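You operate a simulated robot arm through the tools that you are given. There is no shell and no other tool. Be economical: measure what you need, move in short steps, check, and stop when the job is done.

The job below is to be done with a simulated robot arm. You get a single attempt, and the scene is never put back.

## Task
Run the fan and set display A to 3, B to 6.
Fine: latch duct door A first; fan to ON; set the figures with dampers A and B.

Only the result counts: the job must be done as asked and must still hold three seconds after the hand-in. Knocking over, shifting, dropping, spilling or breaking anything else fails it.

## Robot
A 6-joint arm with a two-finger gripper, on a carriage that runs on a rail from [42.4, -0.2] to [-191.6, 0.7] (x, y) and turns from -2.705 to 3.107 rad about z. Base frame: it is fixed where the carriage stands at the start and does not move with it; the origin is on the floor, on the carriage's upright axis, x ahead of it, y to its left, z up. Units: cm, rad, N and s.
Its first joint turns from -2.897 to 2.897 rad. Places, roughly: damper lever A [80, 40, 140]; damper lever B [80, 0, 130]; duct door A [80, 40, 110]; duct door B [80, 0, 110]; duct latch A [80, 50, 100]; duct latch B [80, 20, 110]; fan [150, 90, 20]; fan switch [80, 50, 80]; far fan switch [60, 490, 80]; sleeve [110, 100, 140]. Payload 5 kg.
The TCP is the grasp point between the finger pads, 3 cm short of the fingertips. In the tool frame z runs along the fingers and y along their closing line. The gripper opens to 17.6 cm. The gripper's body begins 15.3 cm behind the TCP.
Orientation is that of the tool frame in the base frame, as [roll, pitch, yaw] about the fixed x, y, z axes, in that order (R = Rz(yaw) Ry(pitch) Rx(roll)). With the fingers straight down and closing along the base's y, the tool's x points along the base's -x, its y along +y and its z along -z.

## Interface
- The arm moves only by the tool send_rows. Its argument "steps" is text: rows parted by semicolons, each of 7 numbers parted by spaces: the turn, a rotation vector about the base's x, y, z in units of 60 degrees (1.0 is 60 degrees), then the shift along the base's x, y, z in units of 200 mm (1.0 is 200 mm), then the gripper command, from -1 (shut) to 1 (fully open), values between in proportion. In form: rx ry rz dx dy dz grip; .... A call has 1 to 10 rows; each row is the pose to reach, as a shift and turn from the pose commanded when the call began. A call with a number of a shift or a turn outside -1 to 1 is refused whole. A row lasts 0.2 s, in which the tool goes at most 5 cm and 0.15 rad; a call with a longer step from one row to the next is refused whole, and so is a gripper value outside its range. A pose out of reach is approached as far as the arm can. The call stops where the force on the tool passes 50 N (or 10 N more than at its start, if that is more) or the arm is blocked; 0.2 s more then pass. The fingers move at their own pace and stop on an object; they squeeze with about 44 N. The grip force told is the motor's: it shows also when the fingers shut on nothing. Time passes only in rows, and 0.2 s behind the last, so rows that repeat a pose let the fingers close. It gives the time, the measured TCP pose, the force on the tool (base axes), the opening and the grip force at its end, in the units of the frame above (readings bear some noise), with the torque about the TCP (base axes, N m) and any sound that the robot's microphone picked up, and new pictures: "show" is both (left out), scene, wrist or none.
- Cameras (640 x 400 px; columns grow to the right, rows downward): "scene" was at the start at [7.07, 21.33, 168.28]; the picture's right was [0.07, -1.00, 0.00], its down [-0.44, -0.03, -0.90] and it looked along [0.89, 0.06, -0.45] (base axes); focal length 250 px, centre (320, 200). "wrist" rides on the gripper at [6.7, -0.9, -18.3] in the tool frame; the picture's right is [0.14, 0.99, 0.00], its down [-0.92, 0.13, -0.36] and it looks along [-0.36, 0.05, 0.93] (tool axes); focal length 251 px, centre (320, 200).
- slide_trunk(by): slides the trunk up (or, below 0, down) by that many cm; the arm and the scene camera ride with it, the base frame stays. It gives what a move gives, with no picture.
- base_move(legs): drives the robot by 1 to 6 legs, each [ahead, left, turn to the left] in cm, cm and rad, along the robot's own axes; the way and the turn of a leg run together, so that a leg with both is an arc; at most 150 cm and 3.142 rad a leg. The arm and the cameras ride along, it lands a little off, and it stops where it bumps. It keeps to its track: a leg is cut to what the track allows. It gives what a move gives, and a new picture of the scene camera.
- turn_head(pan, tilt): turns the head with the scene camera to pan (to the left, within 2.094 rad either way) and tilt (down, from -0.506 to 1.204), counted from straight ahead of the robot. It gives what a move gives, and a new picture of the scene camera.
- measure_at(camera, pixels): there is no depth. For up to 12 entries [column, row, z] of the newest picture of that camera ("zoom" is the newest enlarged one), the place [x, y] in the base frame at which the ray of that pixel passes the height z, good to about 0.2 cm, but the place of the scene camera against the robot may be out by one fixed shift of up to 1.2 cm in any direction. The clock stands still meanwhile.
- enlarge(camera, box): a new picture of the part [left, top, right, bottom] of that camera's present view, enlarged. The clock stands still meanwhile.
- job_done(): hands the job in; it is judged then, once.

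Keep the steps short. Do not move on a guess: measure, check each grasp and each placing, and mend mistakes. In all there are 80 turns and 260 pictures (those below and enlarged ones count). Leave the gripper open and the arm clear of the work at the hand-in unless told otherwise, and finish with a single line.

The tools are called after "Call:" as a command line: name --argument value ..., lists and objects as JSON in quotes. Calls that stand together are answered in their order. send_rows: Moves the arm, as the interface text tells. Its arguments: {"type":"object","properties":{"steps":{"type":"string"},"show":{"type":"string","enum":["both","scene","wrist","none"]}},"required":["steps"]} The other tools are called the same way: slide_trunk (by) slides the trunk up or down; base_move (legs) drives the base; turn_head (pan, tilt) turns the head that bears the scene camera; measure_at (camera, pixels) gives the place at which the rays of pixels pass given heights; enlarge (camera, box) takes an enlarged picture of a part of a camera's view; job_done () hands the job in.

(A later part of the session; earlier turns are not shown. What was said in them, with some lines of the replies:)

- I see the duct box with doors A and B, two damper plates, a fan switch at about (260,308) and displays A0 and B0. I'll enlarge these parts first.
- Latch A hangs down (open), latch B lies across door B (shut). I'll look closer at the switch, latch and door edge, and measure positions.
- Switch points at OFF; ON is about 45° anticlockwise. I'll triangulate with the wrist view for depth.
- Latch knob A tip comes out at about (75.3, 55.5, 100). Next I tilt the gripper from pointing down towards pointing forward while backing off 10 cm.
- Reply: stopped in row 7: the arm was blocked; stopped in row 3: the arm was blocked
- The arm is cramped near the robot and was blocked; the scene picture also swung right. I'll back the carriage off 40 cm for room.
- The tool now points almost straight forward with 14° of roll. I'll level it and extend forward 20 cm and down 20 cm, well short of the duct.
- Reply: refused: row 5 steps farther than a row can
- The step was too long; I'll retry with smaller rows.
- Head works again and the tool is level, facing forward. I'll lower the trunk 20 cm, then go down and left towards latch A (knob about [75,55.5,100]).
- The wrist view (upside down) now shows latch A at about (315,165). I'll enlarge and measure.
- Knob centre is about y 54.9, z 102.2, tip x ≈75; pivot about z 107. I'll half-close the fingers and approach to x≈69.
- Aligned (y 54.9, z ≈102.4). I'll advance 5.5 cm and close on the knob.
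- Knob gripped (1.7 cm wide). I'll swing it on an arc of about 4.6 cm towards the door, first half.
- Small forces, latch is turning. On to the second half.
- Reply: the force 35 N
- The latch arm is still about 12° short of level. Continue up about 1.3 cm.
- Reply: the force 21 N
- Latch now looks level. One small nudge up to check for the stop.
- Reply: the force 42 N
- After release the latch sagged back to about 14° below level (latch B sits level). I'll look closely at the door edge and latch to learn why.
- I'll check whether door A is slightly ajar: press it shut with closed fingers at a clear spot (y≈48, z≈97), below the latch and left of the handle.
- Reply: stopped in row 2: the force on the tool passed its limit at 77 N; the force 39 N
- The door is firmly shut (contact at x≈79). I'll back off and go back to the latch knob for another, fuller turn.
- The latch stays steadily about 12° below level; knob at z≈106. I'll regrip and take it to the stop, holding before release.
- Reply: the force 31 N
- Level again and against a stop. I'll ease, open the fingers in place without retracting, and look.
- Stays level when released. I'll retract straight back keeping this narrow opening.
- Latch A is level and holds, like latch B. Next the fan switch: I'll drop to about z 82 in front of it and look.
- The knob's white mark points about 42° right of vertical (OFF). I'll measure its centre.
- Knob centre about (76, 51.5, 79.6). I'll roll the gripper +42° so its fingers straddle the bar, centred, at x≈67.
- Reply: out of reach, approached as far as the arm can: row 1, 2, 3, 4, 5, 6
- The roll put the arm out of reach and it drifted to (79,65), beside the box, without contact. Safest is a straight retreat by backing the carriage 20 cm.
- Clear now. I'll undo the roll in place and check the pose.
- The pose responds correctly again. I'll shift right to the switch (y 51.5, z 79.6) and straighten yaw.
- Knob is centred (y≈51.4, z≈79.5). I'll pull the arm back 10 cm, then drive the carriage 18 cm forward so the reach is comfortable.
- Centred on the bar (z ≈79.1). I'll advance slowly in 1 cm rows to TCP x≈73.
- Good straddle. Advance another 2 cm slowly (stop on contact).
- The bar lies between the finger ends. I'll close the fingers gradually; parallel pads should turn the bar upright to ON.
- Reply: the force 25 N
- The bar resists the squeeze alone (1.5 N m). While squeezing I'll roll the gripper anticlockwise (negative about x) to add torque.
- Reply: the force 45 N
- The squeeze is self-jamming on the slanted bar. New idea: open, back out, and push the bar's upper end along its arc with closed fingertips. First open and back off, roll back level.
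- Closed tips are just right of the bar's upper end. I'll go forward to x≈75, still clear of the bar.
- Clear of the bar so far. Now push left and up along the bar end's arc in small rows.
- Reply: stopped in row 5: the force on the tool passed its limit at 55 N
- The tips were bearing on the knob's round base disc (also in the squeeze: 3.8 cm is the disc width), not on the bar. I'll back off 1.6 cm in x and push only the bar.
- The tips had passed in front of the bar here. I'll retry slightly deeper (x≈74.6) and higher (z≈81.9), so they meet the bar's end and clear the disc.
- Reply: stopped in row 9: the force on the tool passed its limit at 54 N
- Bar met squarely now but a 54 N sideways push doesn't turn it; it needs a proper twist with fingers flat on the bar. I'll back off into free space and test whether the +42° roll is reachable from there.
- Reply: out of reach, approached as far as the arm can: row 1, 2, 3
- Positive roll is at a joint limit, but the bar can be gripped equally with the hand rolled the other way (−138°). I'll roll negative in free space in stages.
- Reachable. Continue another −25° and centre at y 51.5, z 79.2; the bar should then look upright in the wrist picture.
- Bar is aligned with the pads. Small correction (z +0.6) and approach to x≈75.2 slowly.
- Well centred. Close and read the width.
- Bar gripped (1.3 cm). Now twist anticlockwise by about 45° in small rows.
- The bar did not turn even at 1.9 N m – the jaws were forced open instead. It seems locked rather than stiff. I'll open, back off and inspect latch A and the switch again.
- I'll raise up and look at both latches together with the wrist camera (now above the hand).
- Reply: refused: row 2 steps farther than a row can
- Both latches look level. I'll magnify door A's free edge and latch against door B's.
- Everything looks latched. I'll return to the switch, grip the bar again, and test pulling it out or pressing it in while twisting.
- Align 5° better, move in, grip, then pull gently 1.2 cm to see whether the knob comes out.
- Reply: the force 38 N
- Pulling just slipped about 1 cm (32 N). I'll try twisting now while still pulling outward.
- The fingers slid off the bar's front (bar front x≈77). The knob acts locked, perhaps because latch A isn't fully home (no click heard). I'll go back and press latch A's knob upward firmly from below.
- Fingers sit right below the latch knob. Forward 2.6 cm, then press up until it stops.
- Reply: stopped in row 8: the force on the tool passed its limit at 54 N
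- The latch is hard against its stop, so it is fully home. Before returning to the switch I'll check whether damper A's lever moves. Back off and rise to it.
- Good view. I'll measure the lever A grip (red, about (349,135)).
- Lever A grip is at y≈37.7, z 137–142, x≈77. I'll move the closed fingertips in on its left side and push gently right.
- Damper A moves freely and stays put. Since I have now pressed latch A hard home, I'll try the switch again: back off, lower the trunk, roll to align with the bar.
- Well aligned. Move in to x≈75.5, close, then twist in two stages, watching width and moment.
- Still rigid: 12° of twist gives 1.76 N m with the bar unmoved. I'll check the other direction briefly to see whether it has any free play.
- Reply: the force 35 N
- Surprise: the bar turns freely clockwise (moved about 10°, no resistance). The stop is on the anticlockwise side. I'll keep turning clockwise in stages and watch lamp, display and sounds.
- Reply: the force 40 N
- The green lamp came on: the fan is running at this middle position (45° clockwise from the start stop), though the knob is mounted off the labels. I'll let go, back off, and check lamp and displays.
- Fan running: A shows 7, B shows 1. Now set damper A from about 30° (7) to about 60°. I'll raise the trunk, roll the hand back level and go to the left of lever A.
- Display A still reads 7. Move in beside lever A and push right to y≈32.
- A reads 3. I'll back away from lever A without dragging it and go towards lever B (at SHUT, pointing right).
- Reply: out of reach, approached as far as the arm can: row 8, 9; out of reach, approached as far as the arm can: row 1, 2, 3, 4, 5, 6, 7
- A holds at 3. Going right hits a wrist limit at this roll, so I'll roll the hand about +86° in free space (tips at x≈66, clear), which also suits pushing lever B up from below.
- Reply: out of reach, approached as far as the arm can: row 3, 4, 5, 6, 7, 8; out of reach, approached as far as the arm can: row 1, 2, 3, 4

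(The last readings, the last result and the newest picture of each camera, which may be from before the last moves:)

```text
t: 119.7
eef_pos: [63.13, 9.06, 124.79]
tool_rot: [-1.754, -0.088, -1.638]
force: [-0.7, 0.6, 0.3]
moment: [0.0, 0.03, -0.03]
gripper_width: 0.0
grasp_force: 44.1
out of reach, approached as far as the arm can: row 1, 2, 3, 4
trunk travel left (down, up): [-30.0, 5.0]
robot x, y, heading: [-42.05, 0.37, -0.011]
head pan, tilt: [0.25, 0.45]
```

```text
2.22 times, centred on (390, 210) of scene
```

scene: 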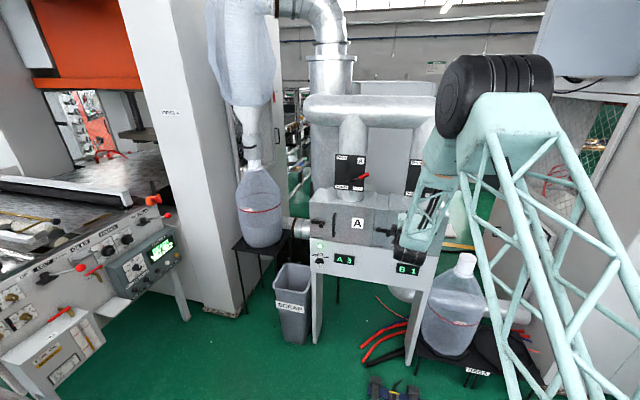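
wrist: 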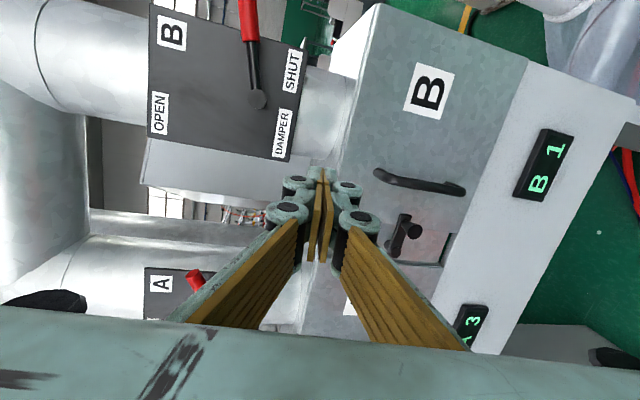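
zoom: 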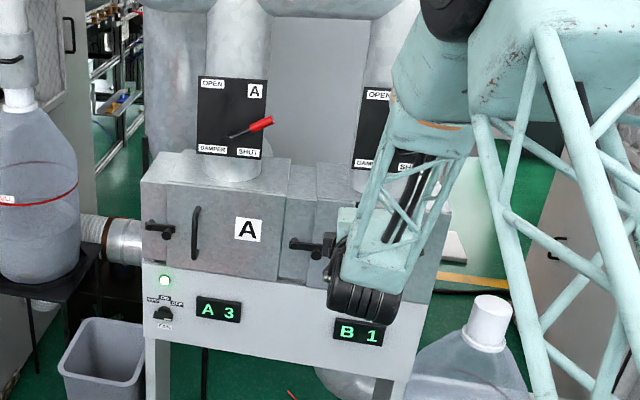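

Rightward reach is limited by the wrist unless the hand points a little to the right. I'll yaw the tool −25° about z at the commanded spot (63, −6, 123), still in free space.

Call:
send_rows --steps "0 0 -0.14 0 0 0 -1;0 0 -0.28 0 0 0 -1;0 0 -0.42 0 0 0 -1;0 0 -0.42 0 0 0 -1;0 0 -0.42 0 0 0 -1" --show "both"

```text
t: 120.9
eef_pos: [63.24, 9.11, 124.93]
tool_rot: [-1.75, -0.082, -2.035]
force: [-0.8, -0.9, 0.4]
moment: [0.05, 0.03, 0.14]
gripper_width: 0.0
grasp_force: 43.9
trunk travel left (down, up): [-30.0, 5.0]
robot x, y, heading: [-42.06, 0.02, -0.009]
head pan, tilt: [0.25, 0.45]
```

scene: 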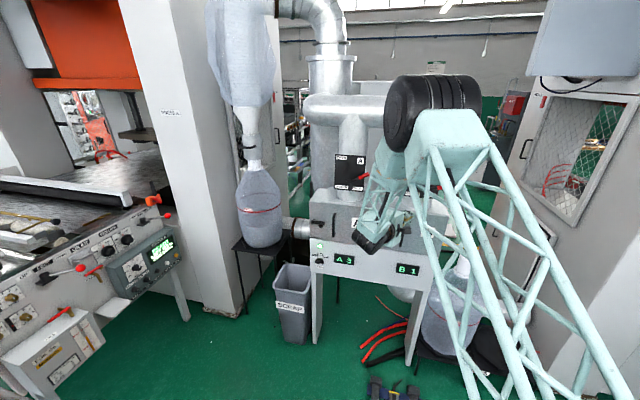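
wrist: 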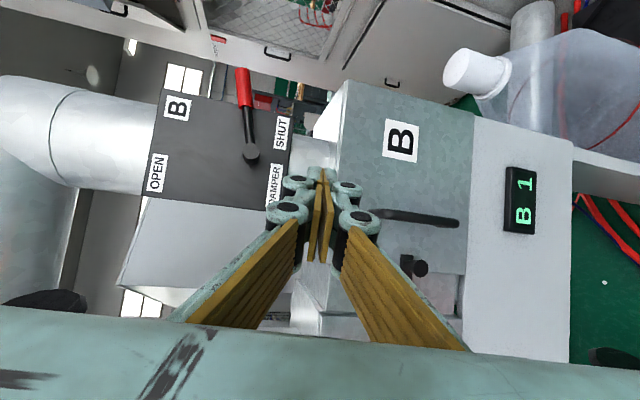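

Reachable now (commanded pose follows the measured one). I'll measure lever B's pivot (251,152) and tip (242,72) from here.

Call:
measure_at --camera "wrist" --pixels '[[251, 152, 128], [251, 152, 130], [251, 152, 132], [246, 110, 130], [246, 110, 132], [242, 72, 130], [242, 72, 132], [242, 72, 134]]'

Call:
enlarge --camera "wrist" --box '[150, 50, 350, 220]'

```text
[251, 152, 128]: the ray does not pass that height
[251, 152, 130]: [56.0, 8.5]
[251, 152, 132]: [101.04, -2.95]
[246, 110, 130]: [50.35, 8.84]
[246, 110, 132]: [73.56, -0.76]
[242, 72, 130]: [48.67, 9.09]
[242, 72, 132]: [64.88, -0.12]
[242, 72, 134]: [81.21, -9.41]
```

```text
2.35 times, centred on (250, 135) of wrist
```

zoom: 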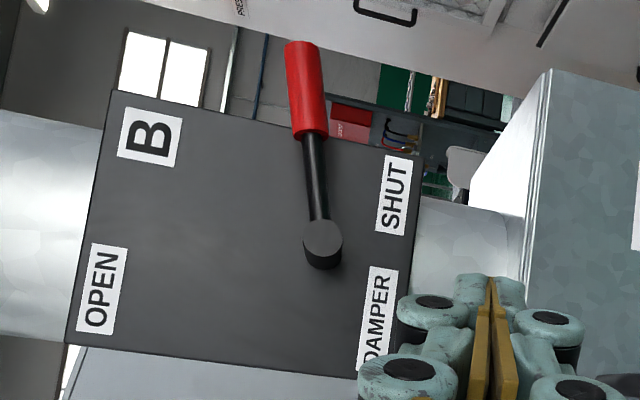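

Lever B: pivot ≈(3, 131), tip ≈(−7.3, 133.5), i.e. about 76° from vertical reading 1. With A's data (7 at 34°, 3 at 61°), 6 should be near 40°. I'll level the hand, yaw it to −45° and shift right to y≈−4, still at x 63.

Call:
send_rows --steps "-0.04 -0.07 -0.05 0 -0.15 0.05 -1;-0.083 -0.145 -0.12 0 -0.3 0.1 -1;-0.083 -0.145 -0.25 0 -0.45 0.15 -1;-0.083 -0.145 -0.25 0 -0.6 0.15 -1;-0.083 -0.145 -0.25 0 -0.665 0.15 -1;-0.083 -0.145 -0.25 0 -0.665 0.15 -1" --show "wrist"

```text
t: 122.3
eef_pos: [63.11, -4.27, 127.77]
tool_rot: [-1.577, -0.068, -2.311]
force: [0.1, 0.1, 1.0]
moment: [-0.01, -0.03, -0.03]
gripper_width: 0.0
grasp_force: 43.6
trunk travel left (down, up): [-30.0, 5.0]
robot x, y, heading: [-42.02, 0.04, -0.003]
head pan, tilt: [0.25, 0.45]
```

wrist: 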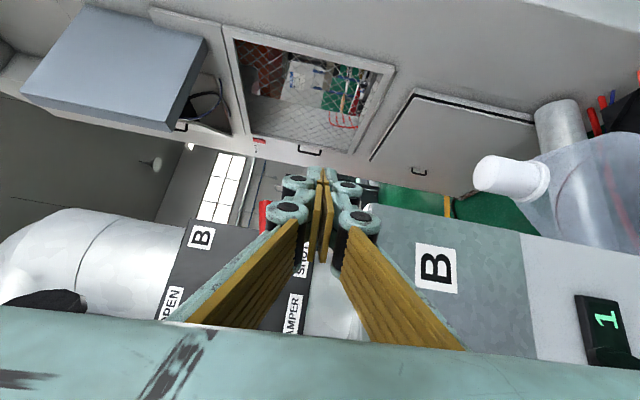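

Level and in reach. Go forward under lever B at z≈128.8, then look.

Call:
send_rows --steps "0 0 0 0.2 0 0.03 -1;0 0 0 0.4 0 0.05 -1;0 0 0 0.55 0 0.05 -1;0 0 0 0.665 0 0.05 -1;0 0 0 0.665 0 0.05 -1" --show "both"

Call:
enlarge --camera "wrist" --box '[190, 110, 400, 270]'

Call:
enlarge --camera "scene" --box '[310, 130, 470, 290]'

```text
t: 123.5
eef_pos: [76.57, -4.22, 128.71]
tool_rot: [-1.575, -0.07, -2.31]
force: [0.6, 0.3, -1.0]
moment: [-0.04, -0.07, -0.02]
gripper_width: 0.01
grasp_force: 43.9
trunk travel left (down, up): [-30.0, 5.0]
robot x, y, heading: [-42.21, 0.07, -0.012]
head pan, tilt: [0.25, 0.45]
```

scene: 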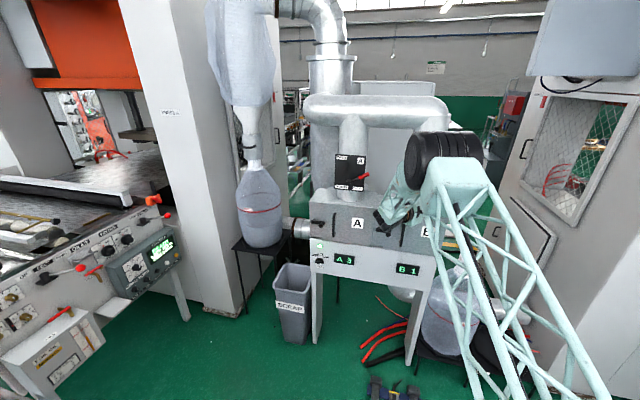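
wrist: 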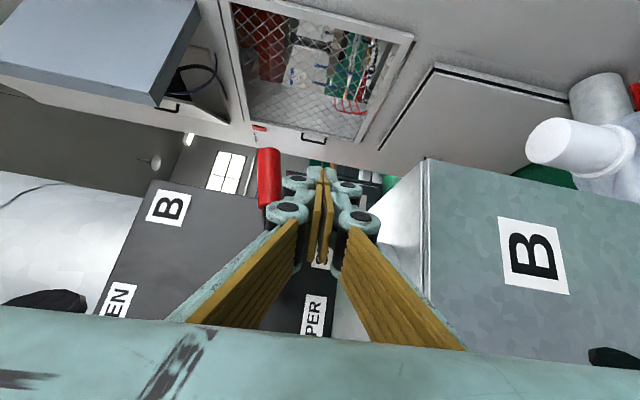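

```text
2.50 times, centred on (295, 190) of wrist
```

zoom: 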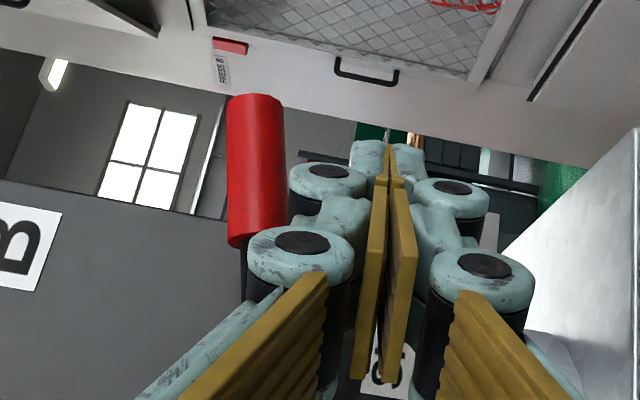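

```text
2.50 times, centred on (390, 210) of scene
```

zoom: 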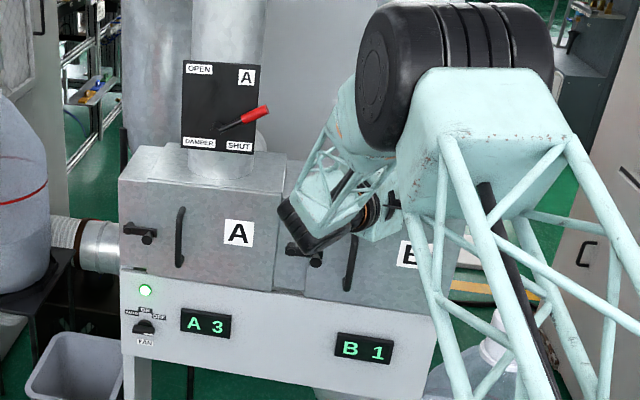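

Fingers are just under the red handle; both displays readable. Push up 4 cm and read.

Call:
send_rows --steps "0 0 0 0 0 0.05 -1;0 0 0 0 0 0.1 -1;0 0 0 0 0 0.14 -1;0 0 0 0 0 0.18 -1;0 0 0 0 0 0.2 -1;0 0 0 0 0 0.2 -1;0 0 0 0 0 0.2 -1" --show "both"

Call:
enlarge --camera "scene" --box '[310, 130, 470, 290]'

```text
t: 125.1
eef_pos: [76.55, -4.12, 132.74]
tool_rot: [-1.577, -0.068, -2.312]
force: [-1.3, -0.8, -1.1]
moment: [0.01, 0.02, -0.03]
gripper_width: 0.0
grasp_force: 43.5
trunk travel left (down, up): [-30.0, 5.0]
robot x, y, heading: [-42.13, 0.11, -0.006]
head pan, tilt: [0.25, 0.45]
```

scene: 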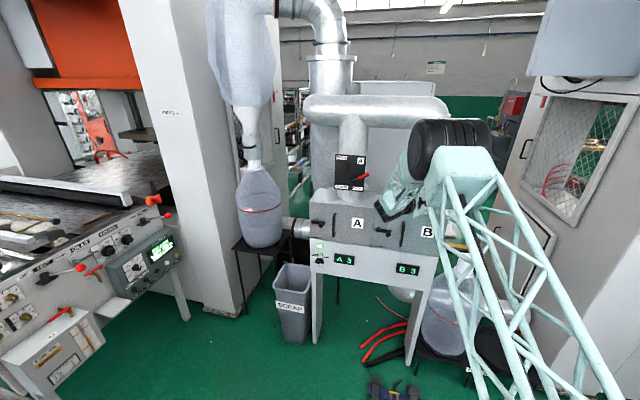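
wrist: 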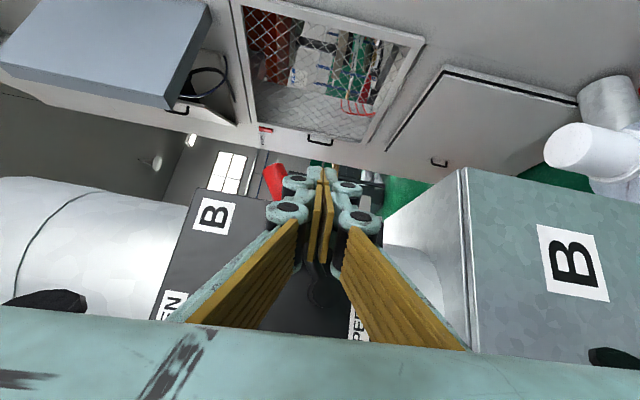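

```text
2.50 times, centred on (390, 210) of scene
```

zoom: 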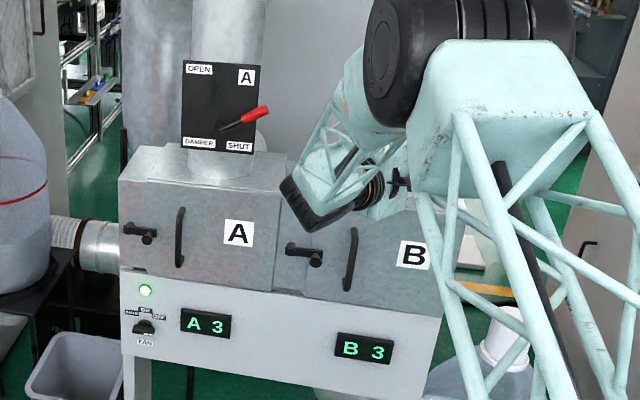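

B now 3, A still 3. Push up another 2.4 cm.

Call:
send_rows --steps "0 0 0 0 0 0.04 -1;0 0 0 0 0 0.08 -1;0 0 0 0 0 0.12 -1;0 0 0 0 0 0.12 -1;0 0 0 0 0 0.12 -1" --show "scene"

Call:
enlarge --camera "scene" --box '[310, 210, 450, 290]'

```text
t: 126.3
eef_pos: [76.44, -4.16, 135.3]
tool_rot: [-1.575, -0.067, -2.312]
force: [-0.5, -0.2, -0.1]
moment: [-0.02, -0.01, 0.01]
gripper_width: 0.0
grasp_force: 43.8
trunk travel left (down, up): [-30.0, 5.0]
robot x, y, heading: [-42.03, 0.05, -0.008]
head pan, tilt: [0.25, 0.45]
```

scene: 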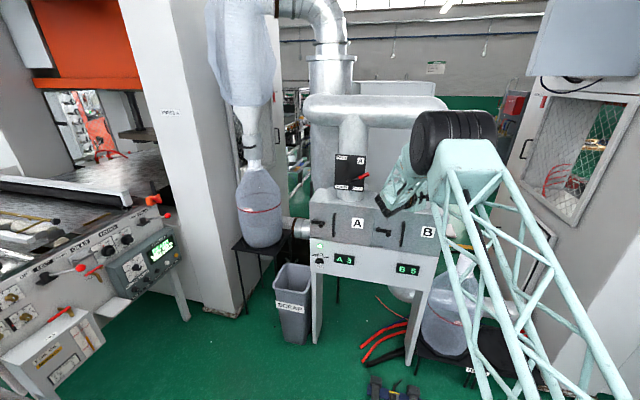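

```text
4.57 times, centred on (380, 250) of scene
```

zoom: 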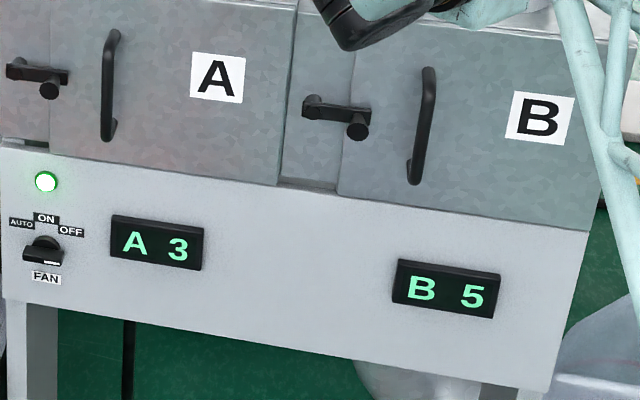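

B 5. Push up another 1.1 cm.

Call:
send_rows --steps "0 0 0 0 0 0.03 -1;0 0 0 0 0 0.055 -1;0 0 0 0 0 0.055 -1;0 0 0 0 0 0.055 -1" --show "scene"

Call:
enlarge --camera "scene" --box '[310, 210, 450, 290]'

```text
t: 127.3
eef_pos: [76.56, -4.25, 136.23]
tool_rot: [-1.576, -0.068, -2.31]
force: [-0.3, -0.2, -0.3]
moment: [0.01, 0.01, 0.01]
gripper_width: 0.02
grasp_force: 44.2
trunk travel left (down, up): [-30.0, 5.0]
robot x, y, heading: [-42.11, 0.21, -0.009]
head pan, tilt: [0.25, 0.45]
```

scene: 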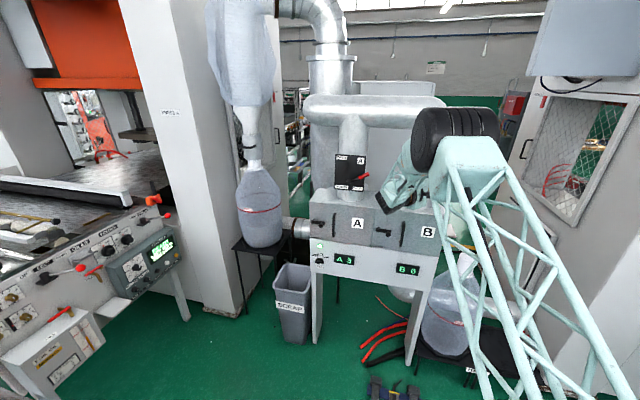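

```text
4.57 times, centred on (380, 250) of scene
```

zoom: 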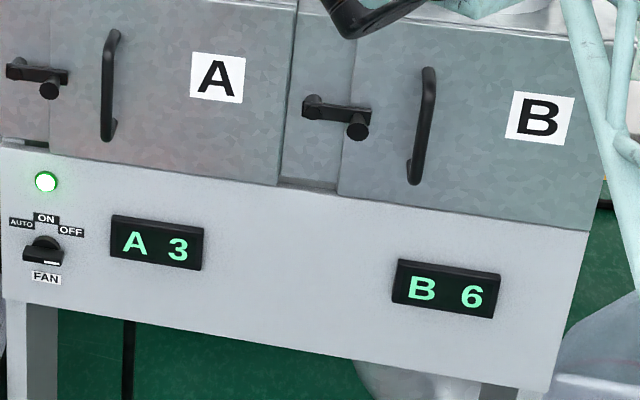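

A 3 and B 6, fan lamp on. I'll lower a touch, withdraw straight back, and open the gripper once clear.

Call:
send_rows --steps "0 0 0 0 -0.01 -0.05 -1;0 0 0 -0.1 -0.02 -0.05 -1;0 0 0 -0.3 -0.02 -0.05 -1;0 0 0 -0.5 -0.02 -0.05 -1;0 0 0 -0.7 -0.02 -0.05 -1;0 0 0 -0.9 -0.02 -0.05 -0.5;0 0 0 -1 -0.02 -0.05 0.5;0 0 0 -1 -0.02 -0.05 1;0 0 0 -1 -0.02 -0.05 1;0 0 0 -1 -0.02 -0.05 1" --show "both"

Call:
base_move --legs '[[-25, 0, 0]]'

Call:
enlarge --camera "scene" --box '[300, 100, 460, 270]'

```text
t: 129.5
eef_pos: [56.51, -4.54, 135.21]
tool_rot: [-1.576, -0.069, -2.312]
force: [0.1, 0.5, 0.5]
moment: [0.04, 0.0, 0.01]
gripper_width: 17.59
grasp_force: 0.0
trunk travel left (down, up): [-30.0, 5.0]
robot x, y, heading: [-41.97, 0.38, -0.004]
head pan, tilt: [0.25, 0.45]
```

scene: 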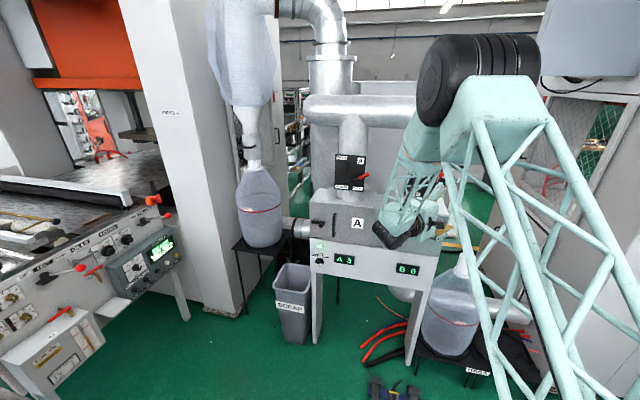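
wrist: 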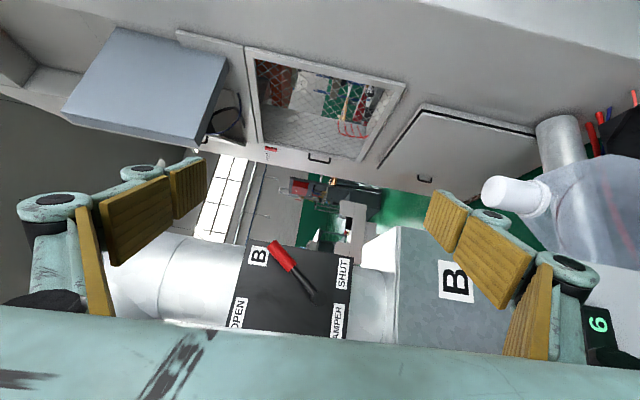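

```text
t: 131.3
eef_pos: [31.86, -4.56, 135.22]
tool_rot: [-1.576, -0.067, -2.312]
force: [-0.5, 0.4, -0.3]
moment: [0.03, 0.02, -0.01]
gripper_width: 17.6
grasp_force: 0.1
trunk travel left (down, up): [-30.0, 5.0]
robot x, y, heading: [-66.8, 0.0, -0.005]
head pan, tilt: [0.25, 0.45]
```

scene: 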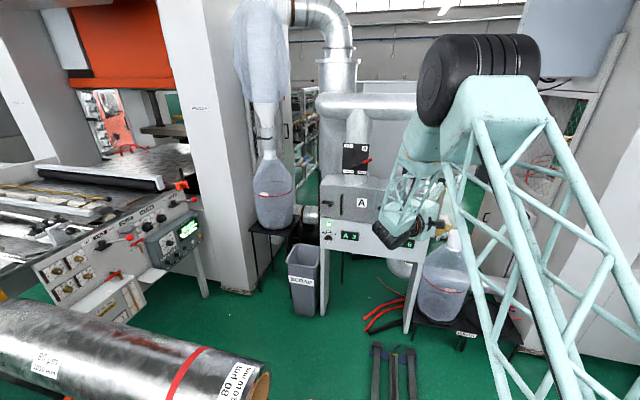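

```text
2.35 times, centred on (380, 185) of scene
```

zoom: 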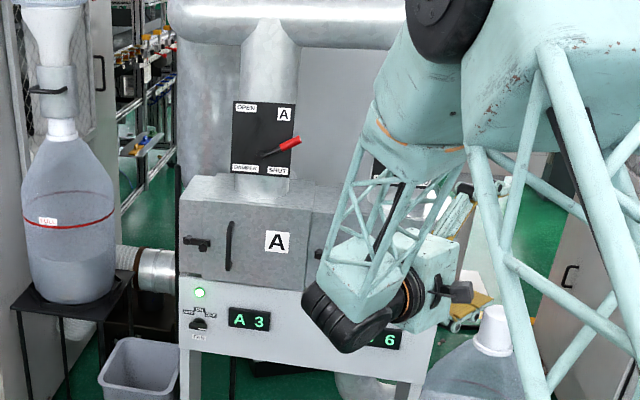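

A shows 3, B shows 6, the lamp is lit, latch A is level, the gripper is open and the arm is clear, so I'm handing in.

Call:
job_done

```text
The job is handed in.
```

Door A is latched and the fan is running with its lamp lit, with display A at 3 and B at 6; the fan knob's pointer does not line up with its labels, so I took ON to be the middle position, where the lamp came on.
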